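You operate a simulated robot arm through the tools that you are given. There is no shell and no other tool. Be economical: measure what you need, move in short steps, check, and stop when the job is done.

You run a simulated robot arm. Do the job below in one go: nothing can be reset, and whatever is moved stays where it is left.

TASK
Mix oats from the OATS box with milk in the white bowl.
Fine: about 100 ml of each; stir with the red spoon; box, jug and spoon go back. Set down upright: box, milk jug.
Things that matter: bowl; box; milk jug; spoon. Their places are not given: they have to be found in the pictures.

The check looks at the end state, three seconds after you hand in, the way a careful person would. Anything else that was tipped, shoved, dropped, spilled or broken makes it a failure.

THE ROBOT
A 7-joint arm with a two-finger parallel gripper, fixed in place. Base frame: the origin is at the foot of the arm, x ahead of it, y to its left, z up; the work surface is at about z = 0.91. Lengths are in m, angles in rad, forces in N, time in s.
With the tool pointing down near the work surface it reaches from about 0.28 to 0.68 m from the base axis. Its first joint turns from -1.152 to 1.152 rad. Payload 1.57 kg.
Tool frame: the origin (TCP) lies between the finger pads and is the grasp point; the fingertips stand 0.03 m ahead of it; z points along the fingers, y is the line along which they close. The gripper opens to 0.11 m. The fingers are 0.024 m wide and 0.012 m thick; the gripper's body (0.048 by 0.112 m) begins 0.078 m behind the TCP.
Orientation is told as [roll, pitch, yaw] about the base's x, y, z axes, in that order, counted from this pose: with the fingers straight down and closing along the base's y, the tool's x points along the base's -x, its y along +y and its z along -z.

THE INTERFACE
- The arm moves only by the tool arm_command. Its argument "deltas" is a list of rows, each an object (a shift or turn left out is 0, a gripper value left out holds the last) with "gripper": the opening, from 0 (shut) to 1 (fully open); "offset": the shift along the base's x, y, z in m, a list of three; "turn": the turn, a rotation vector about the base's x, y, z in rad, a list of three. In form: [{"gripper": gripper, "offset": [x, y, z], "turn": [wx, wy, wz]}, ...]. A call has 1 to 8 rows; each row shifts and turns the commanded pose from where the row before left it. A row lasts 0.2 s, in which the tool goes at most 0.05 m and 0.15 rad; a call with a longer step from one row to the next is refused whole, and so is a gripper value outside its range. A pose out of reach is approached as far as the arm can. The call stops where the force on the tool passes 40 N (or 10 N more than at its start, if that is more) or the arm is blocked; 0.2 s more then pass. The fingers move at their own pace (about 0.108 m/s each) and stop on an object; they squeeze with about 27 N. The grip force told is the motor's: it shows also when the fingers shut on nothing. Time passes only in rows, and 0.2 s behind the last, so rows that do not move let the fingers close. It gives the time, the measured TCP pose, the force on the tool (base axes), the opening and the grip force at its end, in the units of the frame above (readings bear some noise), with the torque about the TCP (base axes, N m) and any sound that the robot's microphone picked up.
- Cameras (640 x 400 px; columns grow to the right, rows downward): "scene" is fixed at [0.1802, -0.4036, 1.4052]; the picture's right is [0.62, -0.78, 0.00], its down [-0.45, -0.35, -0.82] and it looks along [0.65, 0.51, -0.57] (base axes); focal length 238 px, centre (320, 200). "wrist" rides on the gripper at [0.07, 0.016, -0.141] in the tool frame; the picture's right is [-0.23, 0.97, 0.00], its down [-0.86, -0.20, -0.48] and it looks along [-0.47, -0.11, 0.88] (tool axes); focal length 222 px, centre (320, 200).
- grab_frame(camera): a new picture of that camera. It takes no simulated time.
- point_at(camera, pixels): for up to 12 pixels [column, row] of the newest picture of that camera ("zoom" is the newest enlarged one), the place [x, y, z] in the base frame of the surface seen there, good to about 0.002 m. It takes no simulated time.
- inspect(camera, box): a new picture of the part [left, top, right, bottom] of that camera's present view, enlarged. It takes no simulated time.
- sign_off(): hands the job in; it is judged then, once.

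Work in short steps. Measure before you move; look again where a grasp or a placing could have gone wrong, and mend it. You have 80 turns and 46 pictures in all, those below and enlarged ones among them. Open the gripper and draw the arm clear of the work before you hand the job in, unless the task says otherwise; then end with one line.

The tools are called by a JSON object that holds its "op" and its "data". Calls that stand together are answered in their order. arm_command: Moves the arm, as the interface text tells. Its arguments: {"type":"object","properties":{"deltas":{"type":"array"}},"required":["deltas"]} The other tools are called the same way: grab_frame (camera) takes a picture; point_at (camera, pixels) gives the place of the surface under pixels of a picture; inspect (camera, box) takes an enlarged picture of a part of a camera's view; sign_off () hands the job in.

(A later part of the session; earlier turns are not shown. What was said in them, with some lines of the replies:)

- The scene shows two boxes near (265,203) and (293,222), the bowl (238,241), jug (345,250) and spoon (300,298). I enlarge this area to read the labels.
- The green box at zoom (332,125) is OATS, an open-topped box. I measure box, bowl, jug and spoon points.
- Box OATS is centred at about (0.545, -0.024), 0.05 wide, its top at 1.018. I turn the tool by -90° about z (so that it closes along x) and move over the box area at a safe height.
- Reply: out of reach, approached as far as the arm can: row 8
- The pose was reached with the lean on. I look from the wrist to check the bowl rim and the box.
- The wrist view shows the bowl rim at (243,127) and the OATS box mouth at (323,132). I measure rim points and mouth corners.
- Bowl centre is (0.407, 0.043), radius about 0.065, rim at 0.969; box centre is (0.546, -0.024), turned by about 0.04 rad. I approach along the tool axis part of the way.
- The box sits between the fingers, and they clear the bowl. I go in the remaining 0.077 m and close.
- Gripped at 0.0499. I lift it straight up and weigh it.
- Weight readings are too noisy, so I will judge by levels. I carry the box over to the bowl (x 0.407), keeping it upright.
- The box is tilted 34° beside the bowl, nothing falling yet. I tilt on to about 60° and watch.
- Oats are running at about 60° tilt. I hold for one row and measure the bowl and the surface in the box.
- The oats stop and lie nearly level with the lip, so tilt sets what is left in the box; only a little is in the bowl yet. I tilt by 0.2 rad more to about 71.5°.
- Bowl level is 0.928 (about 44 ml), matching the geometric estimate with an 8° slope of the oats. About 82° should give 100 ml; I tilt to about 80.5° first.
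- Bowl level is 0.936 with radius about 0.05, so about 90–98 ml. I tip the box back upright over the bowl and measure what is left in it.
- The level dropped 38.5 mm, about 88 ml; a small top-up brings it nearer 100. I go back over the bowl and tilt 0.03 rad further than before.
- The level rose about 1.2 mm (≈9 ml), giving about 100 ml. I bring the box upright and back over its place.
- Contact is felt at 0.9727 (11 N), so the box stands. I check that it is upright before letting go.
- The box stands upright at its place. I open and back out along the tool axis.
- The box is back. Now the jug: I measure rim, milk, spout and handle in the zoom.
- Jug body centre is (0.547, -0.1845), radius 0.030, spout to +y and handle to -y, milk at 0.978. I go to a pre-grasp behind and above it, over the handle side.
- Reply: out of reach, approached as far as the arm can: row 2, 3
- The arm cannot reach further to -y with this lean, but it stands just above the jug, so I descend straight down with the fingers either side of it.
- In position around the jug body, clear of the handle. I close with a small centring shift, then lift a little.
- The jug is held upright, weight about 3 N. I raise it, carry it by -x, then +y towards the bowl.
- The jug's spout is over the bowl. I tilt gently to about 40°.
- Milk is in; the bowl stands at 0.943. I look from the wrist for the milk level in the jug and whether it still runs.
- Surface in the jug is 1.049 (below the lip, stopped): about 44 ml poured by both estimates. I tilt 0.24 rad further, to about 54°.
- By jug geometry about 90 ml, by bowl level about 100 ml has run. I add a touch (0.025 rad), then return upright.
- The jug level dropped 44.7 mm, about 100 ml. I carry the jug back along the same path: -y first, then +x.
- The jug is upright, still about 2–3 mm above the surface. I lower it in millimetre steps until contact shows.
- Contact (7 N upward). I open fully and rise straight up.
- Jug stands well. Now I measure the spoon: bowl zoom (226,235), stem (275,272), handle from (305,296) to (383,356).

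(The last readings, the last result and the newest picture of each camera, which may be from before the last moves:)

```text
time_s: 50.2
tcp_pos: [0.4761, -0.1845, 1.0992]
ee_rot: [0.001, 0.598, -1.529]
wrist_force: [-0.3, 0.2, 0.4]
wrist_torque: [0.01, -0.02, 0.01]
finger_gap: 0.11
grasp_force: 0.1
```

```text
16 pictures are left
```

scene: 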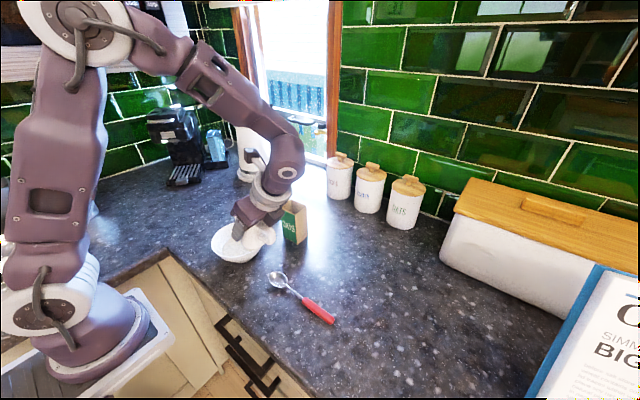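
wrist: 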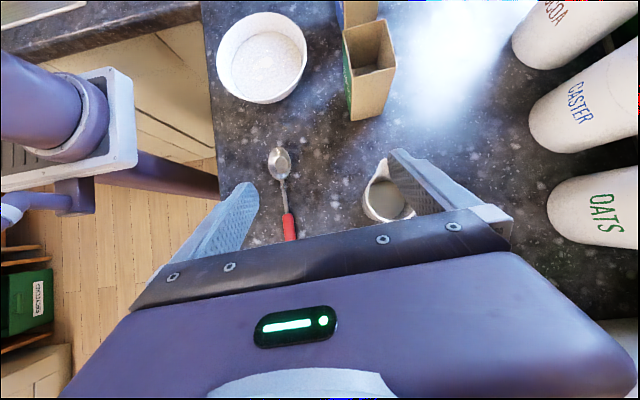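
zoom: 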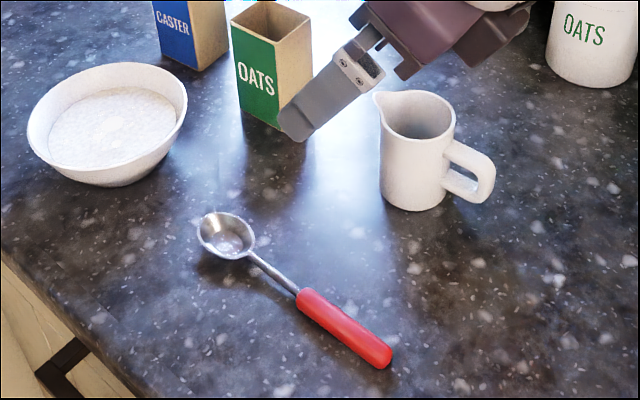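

The spoon lies along y at x = 0.4005, handle axis z about 0.918, y from -0.185 to -0.264. I reduce the lean to 0.3 and move over the handle.

{"op": "arm_command", "data": {"deltas": [{"offset": [-0.038, -0.018, 0], "turn": [-0.15, 0, 0]}, {"offset": [-0.0375, -0.018, 0], "turn": [-0.15, 0, 0]}, {"turn": [0, 0, -0.03], "offset": [0, 0, -0.035]}, {"offset": [0, 0, -0.035]}, {"offset": [0, 0, -0.03]}, {}, {}]}}

{"op": "inspect", "data": {"camera": "scene", "box": [240, 200, 380, 335]}}

```text
time_s: 51.8
tcp_pos: [0.4005, -0.2203, 1.0001]
ee_rot: [-0.011, 0.301, -1.566]
wrist_force: [0.0, 0.6, -0.1]
wrist_torque: [-0.02, -0.02, -0.03]
finger_gap: 0.11
grasp_force: 0.1
```

```text
2.96 times, centred on (310, 268) of scene
```

zoom: 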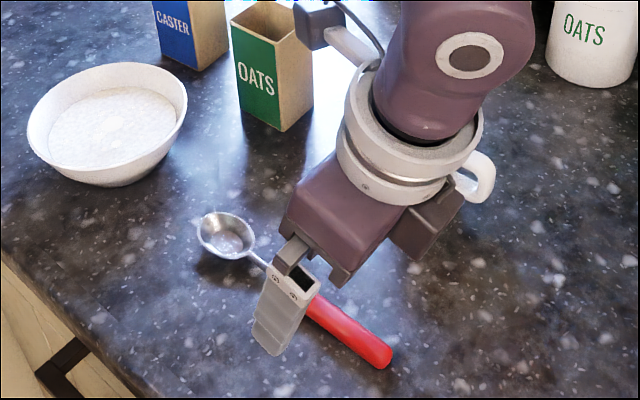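

The fingers straddle the handle. I descend to TCP z = 0.945 and close.

{"op": "arm_command", "data": {"deltas": [{"offset": [0, 0, -0.03]}, {"offset": [0, 0, -0.015]}, {"offset": [0, 0, -0.0095]}, {}, {"gripper": 0}, {}, {}, {}]}}

```text
time_s: 53.6
tcp_pos: [0.4004, -0.2211, 0.9447]
ee_rot: [-0.012, 0.3, -1.565]
wrist_force: [0.9, 0.2, -0.4]
wrist_torque: [0.03, -0.01, -0.04]
finger_gap: 0.0161
grasp_force: 27.0
```

Gripped at 0.016 m, the handle's thickness. I lift a little and look.

{"op": "arm_command", "data": {"deltas": [{"offset": [0, 0, 0.02]}, {"offset": [0, 0, 0.04]}, {"offset": [0, 0, 0.05]}, {"offset": [0, 0, 0.05]}, {}]}}

{"op": "inspect", "data": {"camera": "scene", "box": [230, 140, 380, 290]}}

```text
time_s: 54.8
tcp_pos: [0.4009, -0.2202, 1.1061]
ee_rot: [-0.013, 0.299, -1.566]
wrist_force: [-0.1, -0.4, -0.6]
wrist_torque: [-0.03, -0.01, -0.02]
finger_gap: 0.016
grasp_force: 26.9
```

```text
2.67 times, centred on (305, 215) of scene
```

zoom: 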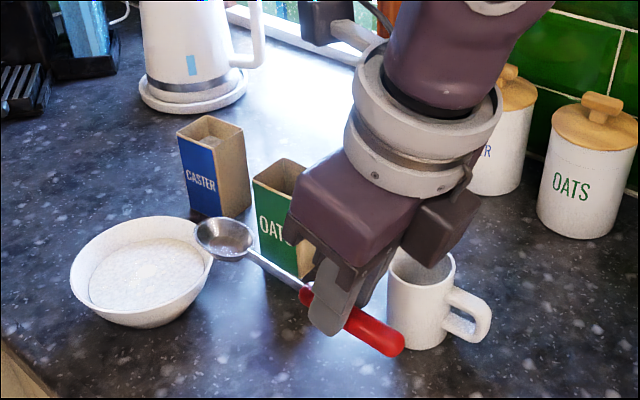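

The spoon is held level. I tilt it 1.2 rad so its bowl points down, rising at the same time.

{"op": "arm_command", "data": {"deltas": [{"offset": [0, 0, 0.01], "turn": [-0.15, 0, 0]}, {"offset": [0, 0, 0.01], "turn": [-0.15, 0, 0]}, {"offset": [0, 0, 0.01], "turn": [-0.15, 0, 0]}, {"offset": [0, 0, 0.01], "turn": [-0.15, 0, 0]}, {"offset": [0, 0.01, 0.005], "turn": [-0.15, 0, 0]}, {"offset": [0, 0.02, 0.005], "turn": [-0.15, 0, 0]}, {"offset": [0, 0.02, 0], "turn": [-0.15, 0, 0]}, {"offset": [0, 0.02, 0], "turn": [-0.15, 0, 0]}]}}

{"op": "arm_command", "data": {"deltas": [{"offset": [0, 0.035, 0]}, {"offset": [0.006, 0.035, 0]}, {"offset": [0, 0.035, 0]}, {"offset": [0, 0.035, 0]}, {"offset": [0, 0.031, 0]}, {}, {}]}}

{"op": "inspect", "data": {"camera": "scene", "box": [180, 140, 320, 280]}}

```text
time_s: 56.6
tcp_pos: [0.3996, -0.1516, 1.1554]
ee_rot: [-0.02, -0.903, -1.561]
wrist_force: [-0.4, 1.8, -0.2]
wrist_torque: [-0.01, -0.01, 0.02]
finger_gap: 0.0161
grasp_force: 27.3
```

```text
time_s: 58.2
tcp_pos: [0.4067, 0.0196, 1.155]
ee_rot: [-0.02, -0.902, -1.565]
wrist_force: [0.0, 0.4, -0.1]
wrist_torque: [0.0, 0.02, 0.0]
finger_gap: 0.016
grasp_force: 26.9
```

```text
2.86 times, centred on (250, 210) of scene
```

zoom: 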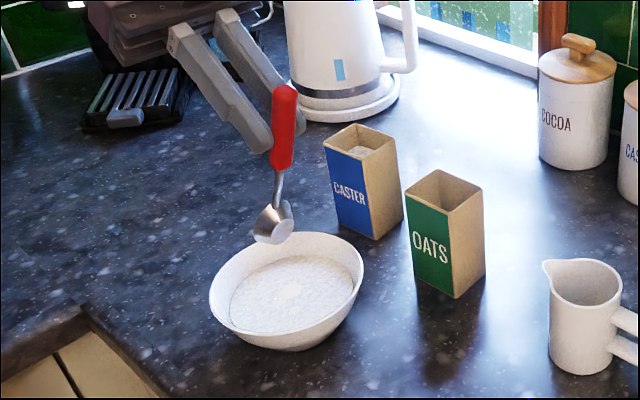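

The spoon hangs over the bowl; I measure its bowl end (zoom about (272,228)) before lowering.

{"op": "point_at", "data": {"camera": "zoom", "pixels": [[275, 205], [260, 225], [268, 240], [256, 237], [287, 238], [290, 207], [278, 190], [281, 140]]}}

```text
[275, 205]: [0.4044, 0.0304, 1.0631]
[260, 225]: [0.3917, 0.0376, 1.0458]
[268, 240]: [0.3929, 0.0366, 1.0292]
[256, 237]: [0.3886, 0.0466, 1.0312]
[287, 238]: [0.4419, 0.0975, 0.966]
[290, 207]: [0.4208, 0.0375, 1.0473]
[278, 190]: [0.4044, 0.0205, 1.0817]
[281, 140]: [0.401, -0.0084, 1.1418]
```

Tip is at about (0.405, 0.05, 1.016), as computed. I lower it 0.088 m, so the tip stays about 1 cm above the bowl's floor.

{"op": "arm_command", "data": {"deltas": [{"offset": [0, -0.004, -0.03]}, {"offset": [0, 0, -0.03]}, {"offset": [0, 0, -0.018]}, {"offset": [0, 0, -0.01]}, {}]}}

{"op": "arm_command", "data": {"deltas": [{"offset": [0.014, 0, 0]}, {"offset": [-0.004, 0.01, 0]}, {"offset": [-0.01, 0.004, 0]}, {"offset": [-0.01, -0.004, 0]}, {"offset": [-0.004, -0.01, 0]}, {"offset": [0.004, -0.01, 0]}, {"offset": [0.01, -0.004, 0]}, {"offset": [0.01, 0.004, 0]}]}}

```text
time_s: 59.4
tcp_pos: [0.4072, 0.0173, 1.0669]
ee_rot: [-0.018, -0.898, -1.566]
wrist_force: [-0.4, -0.3, -0.3]
wrist_torque: [0.02, 0.01, 0.0]
finger_gap: 0.0159
grasp_force: 26.8
```

```text
time_s: 61.2
tcp_pos: [0.4167, 0.0063, 1.0665]
ee_rot: [-0.019, -0.9, -1.564]
wrist_force: [-0.9, -0.6, -0.4]
wrist_torque: [0.0, -0.02, -0.02]
finger_gap: 0.0163
grasp_force: 26.9
```

No contact force; the first circle is done. I stir three more circles.

{"op": "arm_command", "data": {"deltas": [{"offset": [0.004, 0.01, 0]}, {"offset": [-0.004, 0.01, 0]}, {"offset": [-0.01, 0.004, 0]}, {"offset": [-0.01, -0.004, 0]}, {"offset": [-0.004, -0.01, 0]}, {"offset": [0.004, -0.01, 0]}, {"offset": [0.01, -0.004, 0]}, {"offset": [0.01, 0.004, 0]}]}}

{"op": "arm_command", "data": {"deltas": [{"offset": [0.004, 0.01, 0]}, {"offset": [-0.004, 0.01, 0]}, {"offset": [-0.01, 0.004, 0]}, {"offset": [-0.01, -0.004, 0]}, {"offset": [-0.004, -0.01, 0]}, {"offset": [0.004, -0.01, 0]}, {"offset": [0.01, -0.004, 0]}, {"offset": [0.01, 0.004, 0]}]}}

{"op": "arm_command", "data": {"deltas": [{"offset": [0.004, 0.01, 0]}, {"offset": [-0.004, 0.01, 0]}, {"offset": [-0.01, 0.004, 0]}, {"offset": [-0.01, -0.004, 0]}, {"offset": [-0.004, -0.01, 0]}, {"offset": [0.004, -0.01, 0]}, {"offset": [0.01, -0.004, 0]}, {"offset": [0.01, 0.004, 0]}]}}

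{"op": "inspect", "data": {"camera": "scene", "box": [180, 140, 320, 280]}}

```text
time_s: 63.0
tcp_pos: [0.4166, 0.0066, 1.0678]
ee_rot: [-0.021, -0.901, -1.563]
wrist_force: [0.1, 0.9, 0.3]
wrist_torque: [0.01, 0.01, -0.01]
finger_gap: 0.016
grasp_force: 27.8
```

```text
time_s: 64.8
tcp_pos: [0.4167, 0.0057, 1.0664]
ee_rot: [-0.019, -0.9, -1.565]
wrist_force: [0.7, -0.1, 0.0]
wrist_torque: [0.0, -0.01, 0.01]
finger_gap: 0.0159
grasp_force: 26.9
```

```text
time_s: 66.6
tcp_pos: [0.4178, 0.0073, 1.0672]
ee_rot: [-0.02, -0.902, -1.565]
wrist_force: [-0.2, 0.1, 0.2]
wrist_torque: [-0.02, -0.02, 0.02]
finger_gap: 0.0157
grasp_force: 27.2
```

```text
2.86 times, centred on (250, 210) of scene
```

zoom: 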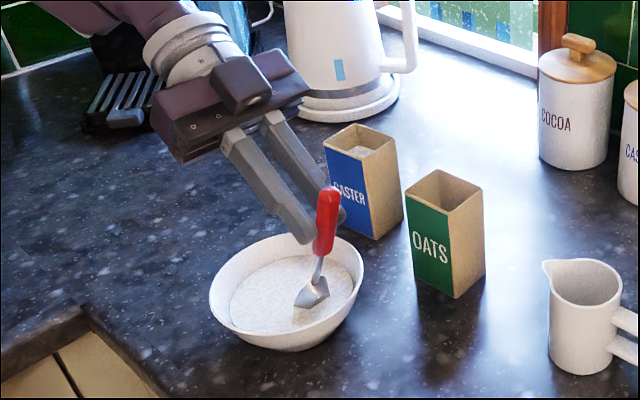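

The spoon is in the mix, and the bowl has not moved. I make two wider circles (radius 0.02) for a thorough stir.

{"op": "arm_command", "data": {"deltas": [{"offset": [0.01, 0.01, 0]}, {"offset": [-0.006, 0.014, 0]}, {"offset": [-0.014, 0.006, 0]}, {"offset": [-0.014, -0.006, 0]}, {"offset": [-0.006, -0.014, 0]}, {"offset": [0.006, -0.014, 0]}, {"offset": [0.014, -0.006, 0]}, {"offset": [0.014, 0.006, 0]}]}}

{"op": "arm_command", "data": {"deltas": [{"offset": [0.006, 0.014, 0]}, {"offset": [-0.006, 0.014, 0]}, {"offset": [-0.014, 0.006, 0]}, {"offset": [-0.014, -0.006, 0]}, {"offset": [-0.006, -0.014, 0]}, {"offset": [0.006, -0.014, 0]}, {"offset": [0.014, -0.006, 0]}, {"offset": [0, 0.02, 0]}]}}

{"op": "arm_command", "data": {"deltas": [{"offset": [0, 0, 0.02]}, {"offset": [0, 0, 0.02]}, {"offset": [0, 0, 0.02]}, {"offset": [0, 0, 0.028]}, {}, {}, {}, {}]}}

{"op": "inspect", "data": {"camera": "scene", "box": [180, 140, 320, 280]}}

```text
time_s: 68.4
tcp_pos: [0.4205, 0.0017, 1.0672]
ee_rot: [-0.019, -0.9, -1.565]
wrist_force: [-1.0, 0.0, -0.3]
wrist_torque: [0.01, -0.03, 0.01]
finger_gap: 0.0158
grasp_force: 26.9
```

```text
time_s: 70.2
tcp_pos: [0.4068, 0.0155, 1.0669]
ee_rot: [-0.021, -0.9, -1.565]
wrist_force: [-0.1, 0.8, -0.5]
wrist_torque: [0.0, 0.01, 0.01]
finger_gap: 0.0155
grasp_force: 27.1
```

```text
time_s: 72.0
tcp_pos: [0.4084, 0.0155, 1.1551]
ee_rot: [-0.022, -0.902, -1.565]
wrist_force: [0.3, 0.1, 0.3]
wrist_torque: [0.01, -0.01, 0.0]
finger_gap: 0.0158
grasp_force: 27.0
```

```text
2.86 times, centred on (250, 210) of scene
```

zoom: 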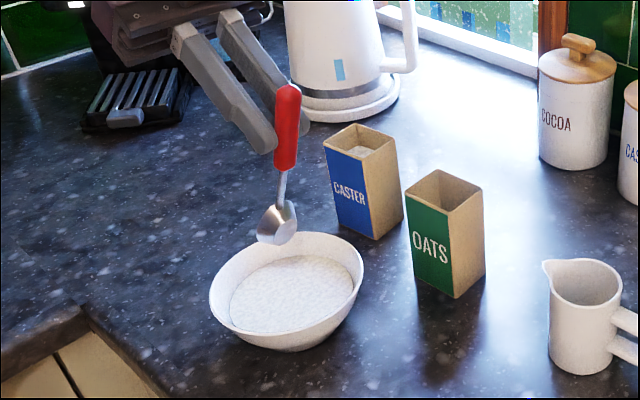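

The mix is even now, nothing dripping. I carry the spoon back and turn it level over its place.

{"op": "arm_command", "data": {"deltas": [{"offset": [0, -0.03, 0]}, {"offset": [-0.0065, -0.035, 0]}, {"offset": [0, -0.035, 0]}, {"offset": [0, -0.035, 0]}, {"offset": [0, -0.032, 0]}, {}]}}

{"op": "arm_command", "data": {"deltas": [{"offset": [0, -0.02, 0], "turn": [0.15, 0, 0]}, {"offset": [0, -0.02, 0], "turn": [0.15, 0, 0]}, {"offset": [0, -0.02, -0.005], "turn": [0.15, 0, 0]}, {"offset": [0, -0.01, -0.005], "turn": [0.15, 0, 0]}, {"offset": [0, 0, -0.01], "turn": [0.15, 0, 0]}, {"offset": [0, 0, -0.01], "turn": [0.15, 0, 0]}, {"offset": [0, 0, -0.01], "turn": [0.15, 0, 0]}, {"offset": [0, 0, -0.01], "turn": [0.15, 0, 0]}]}}

{"op": "arm_command", "data": {"deltas": [{}, {}]}}

{"op": "inspect", "data": {"camera": "scene", "box": [230, 140, 380, 290]}}

```text
time_s: 73.4
tcp_pos: [0.3995, -0.1517, 1.1558]
ee_rot: [-0.022, -0.9, -1.562]
wrist_force: [-0.2, 0.6, 0.5]
wrist_torque: [0.06, -0.02, -0.01]
finger_gap: 0.0159
grasp_force: 27.0
```

```text
time_s: 75.2
tcp_pos: [0.4008, -0.2202, 1.1048]
ee_rot: [-0.011, 0.302, -1.563]
wrist_force: [0.3, 0.2, -0.5]
wrist_torque: [-0.02, 0.01, 0.01]
finger_gap: 0.0159
grasp_force: 27.1
```

```text
time_s: 75.8
tcp_pos: [0.4003, -0.2202, 1.1041]
ee_rot: [-0.012, 0.3, -1.564]
wrist_force: [-0.5, -0.2, -0.3]
wrist_torque: [-0.05, 0.01, -0.01]
finger_gap: 0.0157
grasp_force: 26.4
```

```text
2.67 times, centred on (305, 215) of scene
```

zoom: 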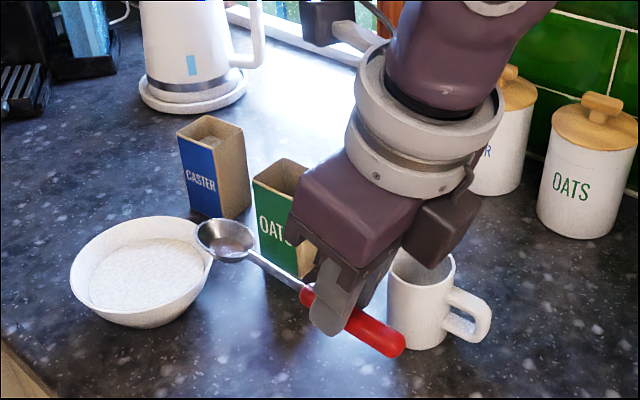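

The spoon is level again, as it was when lifted. I lower it 0.159 m to the original height.

{"op": "arm_command", "data": {"deltas": [{"offset": [0, 0, -0.045]}, {"offset": [0, 0, -0.045]}, {"offset": [0, 0, -0.04]}, {"offset": [0, 0, -0.02]}, {"offset": [0, 0, -0.006]}, {"offset": [0, 0, -0.002]}, {}]}}

```text
time_s: 77.4
tcp_pos: [0.4008, -0.2211, 0.9468]
ee_rot: [-0.012, 0.301, -1.565]
wrist_force: [0.2, -0.7, -1.0]
wrist_torque: [-0.04, -0.01, 0.01]
finger_gap: 0.0161
grasp_force: 27.0
```

Two millimetres remain; I lower those, open, and rise straight up.

{"op": "arm_command", "data": {"deltas": [{"offset": [0, 0, -0.0015]}, {}, {"gripper": 0.5}, {}, {}, {"offset": [0, 0, 0.03]}, {"offset": [0, 0, 0.045]}, {"offset": [0, 0, 0.045]}]}}

{"op": "arm_command", "data": {"deltas": [{"gripper": 1, "offset": [0, 0, 0.045]}, {"offset": [0, 0, 0.045]}, {"offset": [-0.03, 0, 0.035]}, {"offset": [-0.03, 0, 0.03]}, {}]}}

{"op": "grab_frame", "data": {"camera": "scene"}}

{"op": "inspect", "data": {"camera": "scene", "box": [200, 170, 380, 335]}}

{"op": "point_at", "data": {"camera": "zoom", "pixels": [[292, 270], [349, 312], [390, 343], [413, 152], [325, 73], [361, 87], [200, 185], [268, 258]]}}

```text
time_s: 79.2
tcp_pos: [0.401, -0.2223, 1.0659]
ee_rot: [-0.012, 0.301, -1.565]
wrist_force: [0.0, 0.6, 0.2]
wrist_torque: [-0.04, -0.01, -0.01]
finger_gap: 0.0551
grasp_force: 0.1
```

```text
time_s: 80.4
tcp_pos: [0.3407, -0.2214, 1.2186]
ee_rot: [-0.013, 0.298, -1.566]
wrist_force: [0.8, 0.2, -0.1]
wrist_torque: [0.0, -0.04, 0.0]
finger_gap: 0.1101
grasp_force: 0.0
```

```text
9 pictures are left
```

scene: 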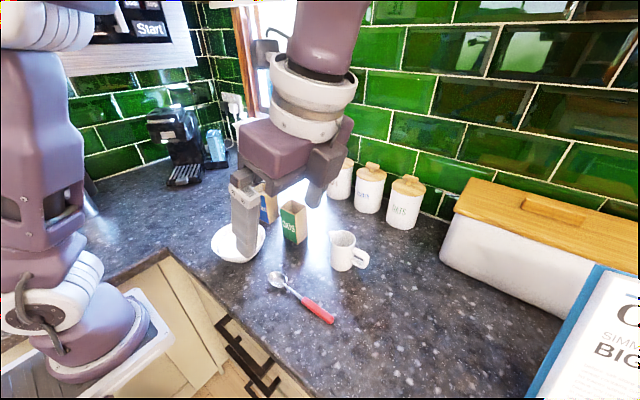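

```text
2.42 times, centred on (290, 252) of scene
```

zoom: 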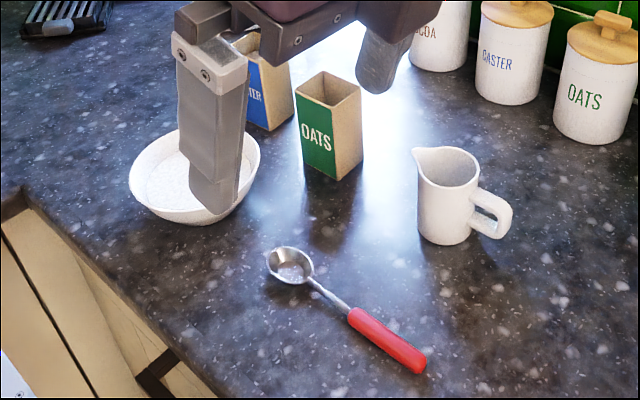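

```text
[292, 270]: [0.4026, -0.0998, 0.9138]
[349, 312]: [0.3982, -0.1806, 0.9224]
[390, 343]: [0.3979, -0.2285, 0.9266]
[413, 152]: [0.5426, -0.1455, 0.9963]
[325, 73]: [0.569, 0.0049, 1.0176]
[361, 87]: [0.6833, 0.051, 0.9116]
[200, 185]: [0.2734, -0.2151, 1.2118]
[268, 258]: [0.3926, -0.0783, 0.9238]
```

Box, jug and spoon stand at their first places, upright and unspilled; the arm is clear and the gripper open. I hand in.

{"op": "sign_off", "data": {}}

```text
The job is handed in.
```

The job is done and handed in: about 100 ml of oats and about 100 ml of milk are in the white bowl, stirred with the red spoon. Both amounts are estimated from the levels in the containers. The box, jug and spoon are back in their places, with the box and jug upright.
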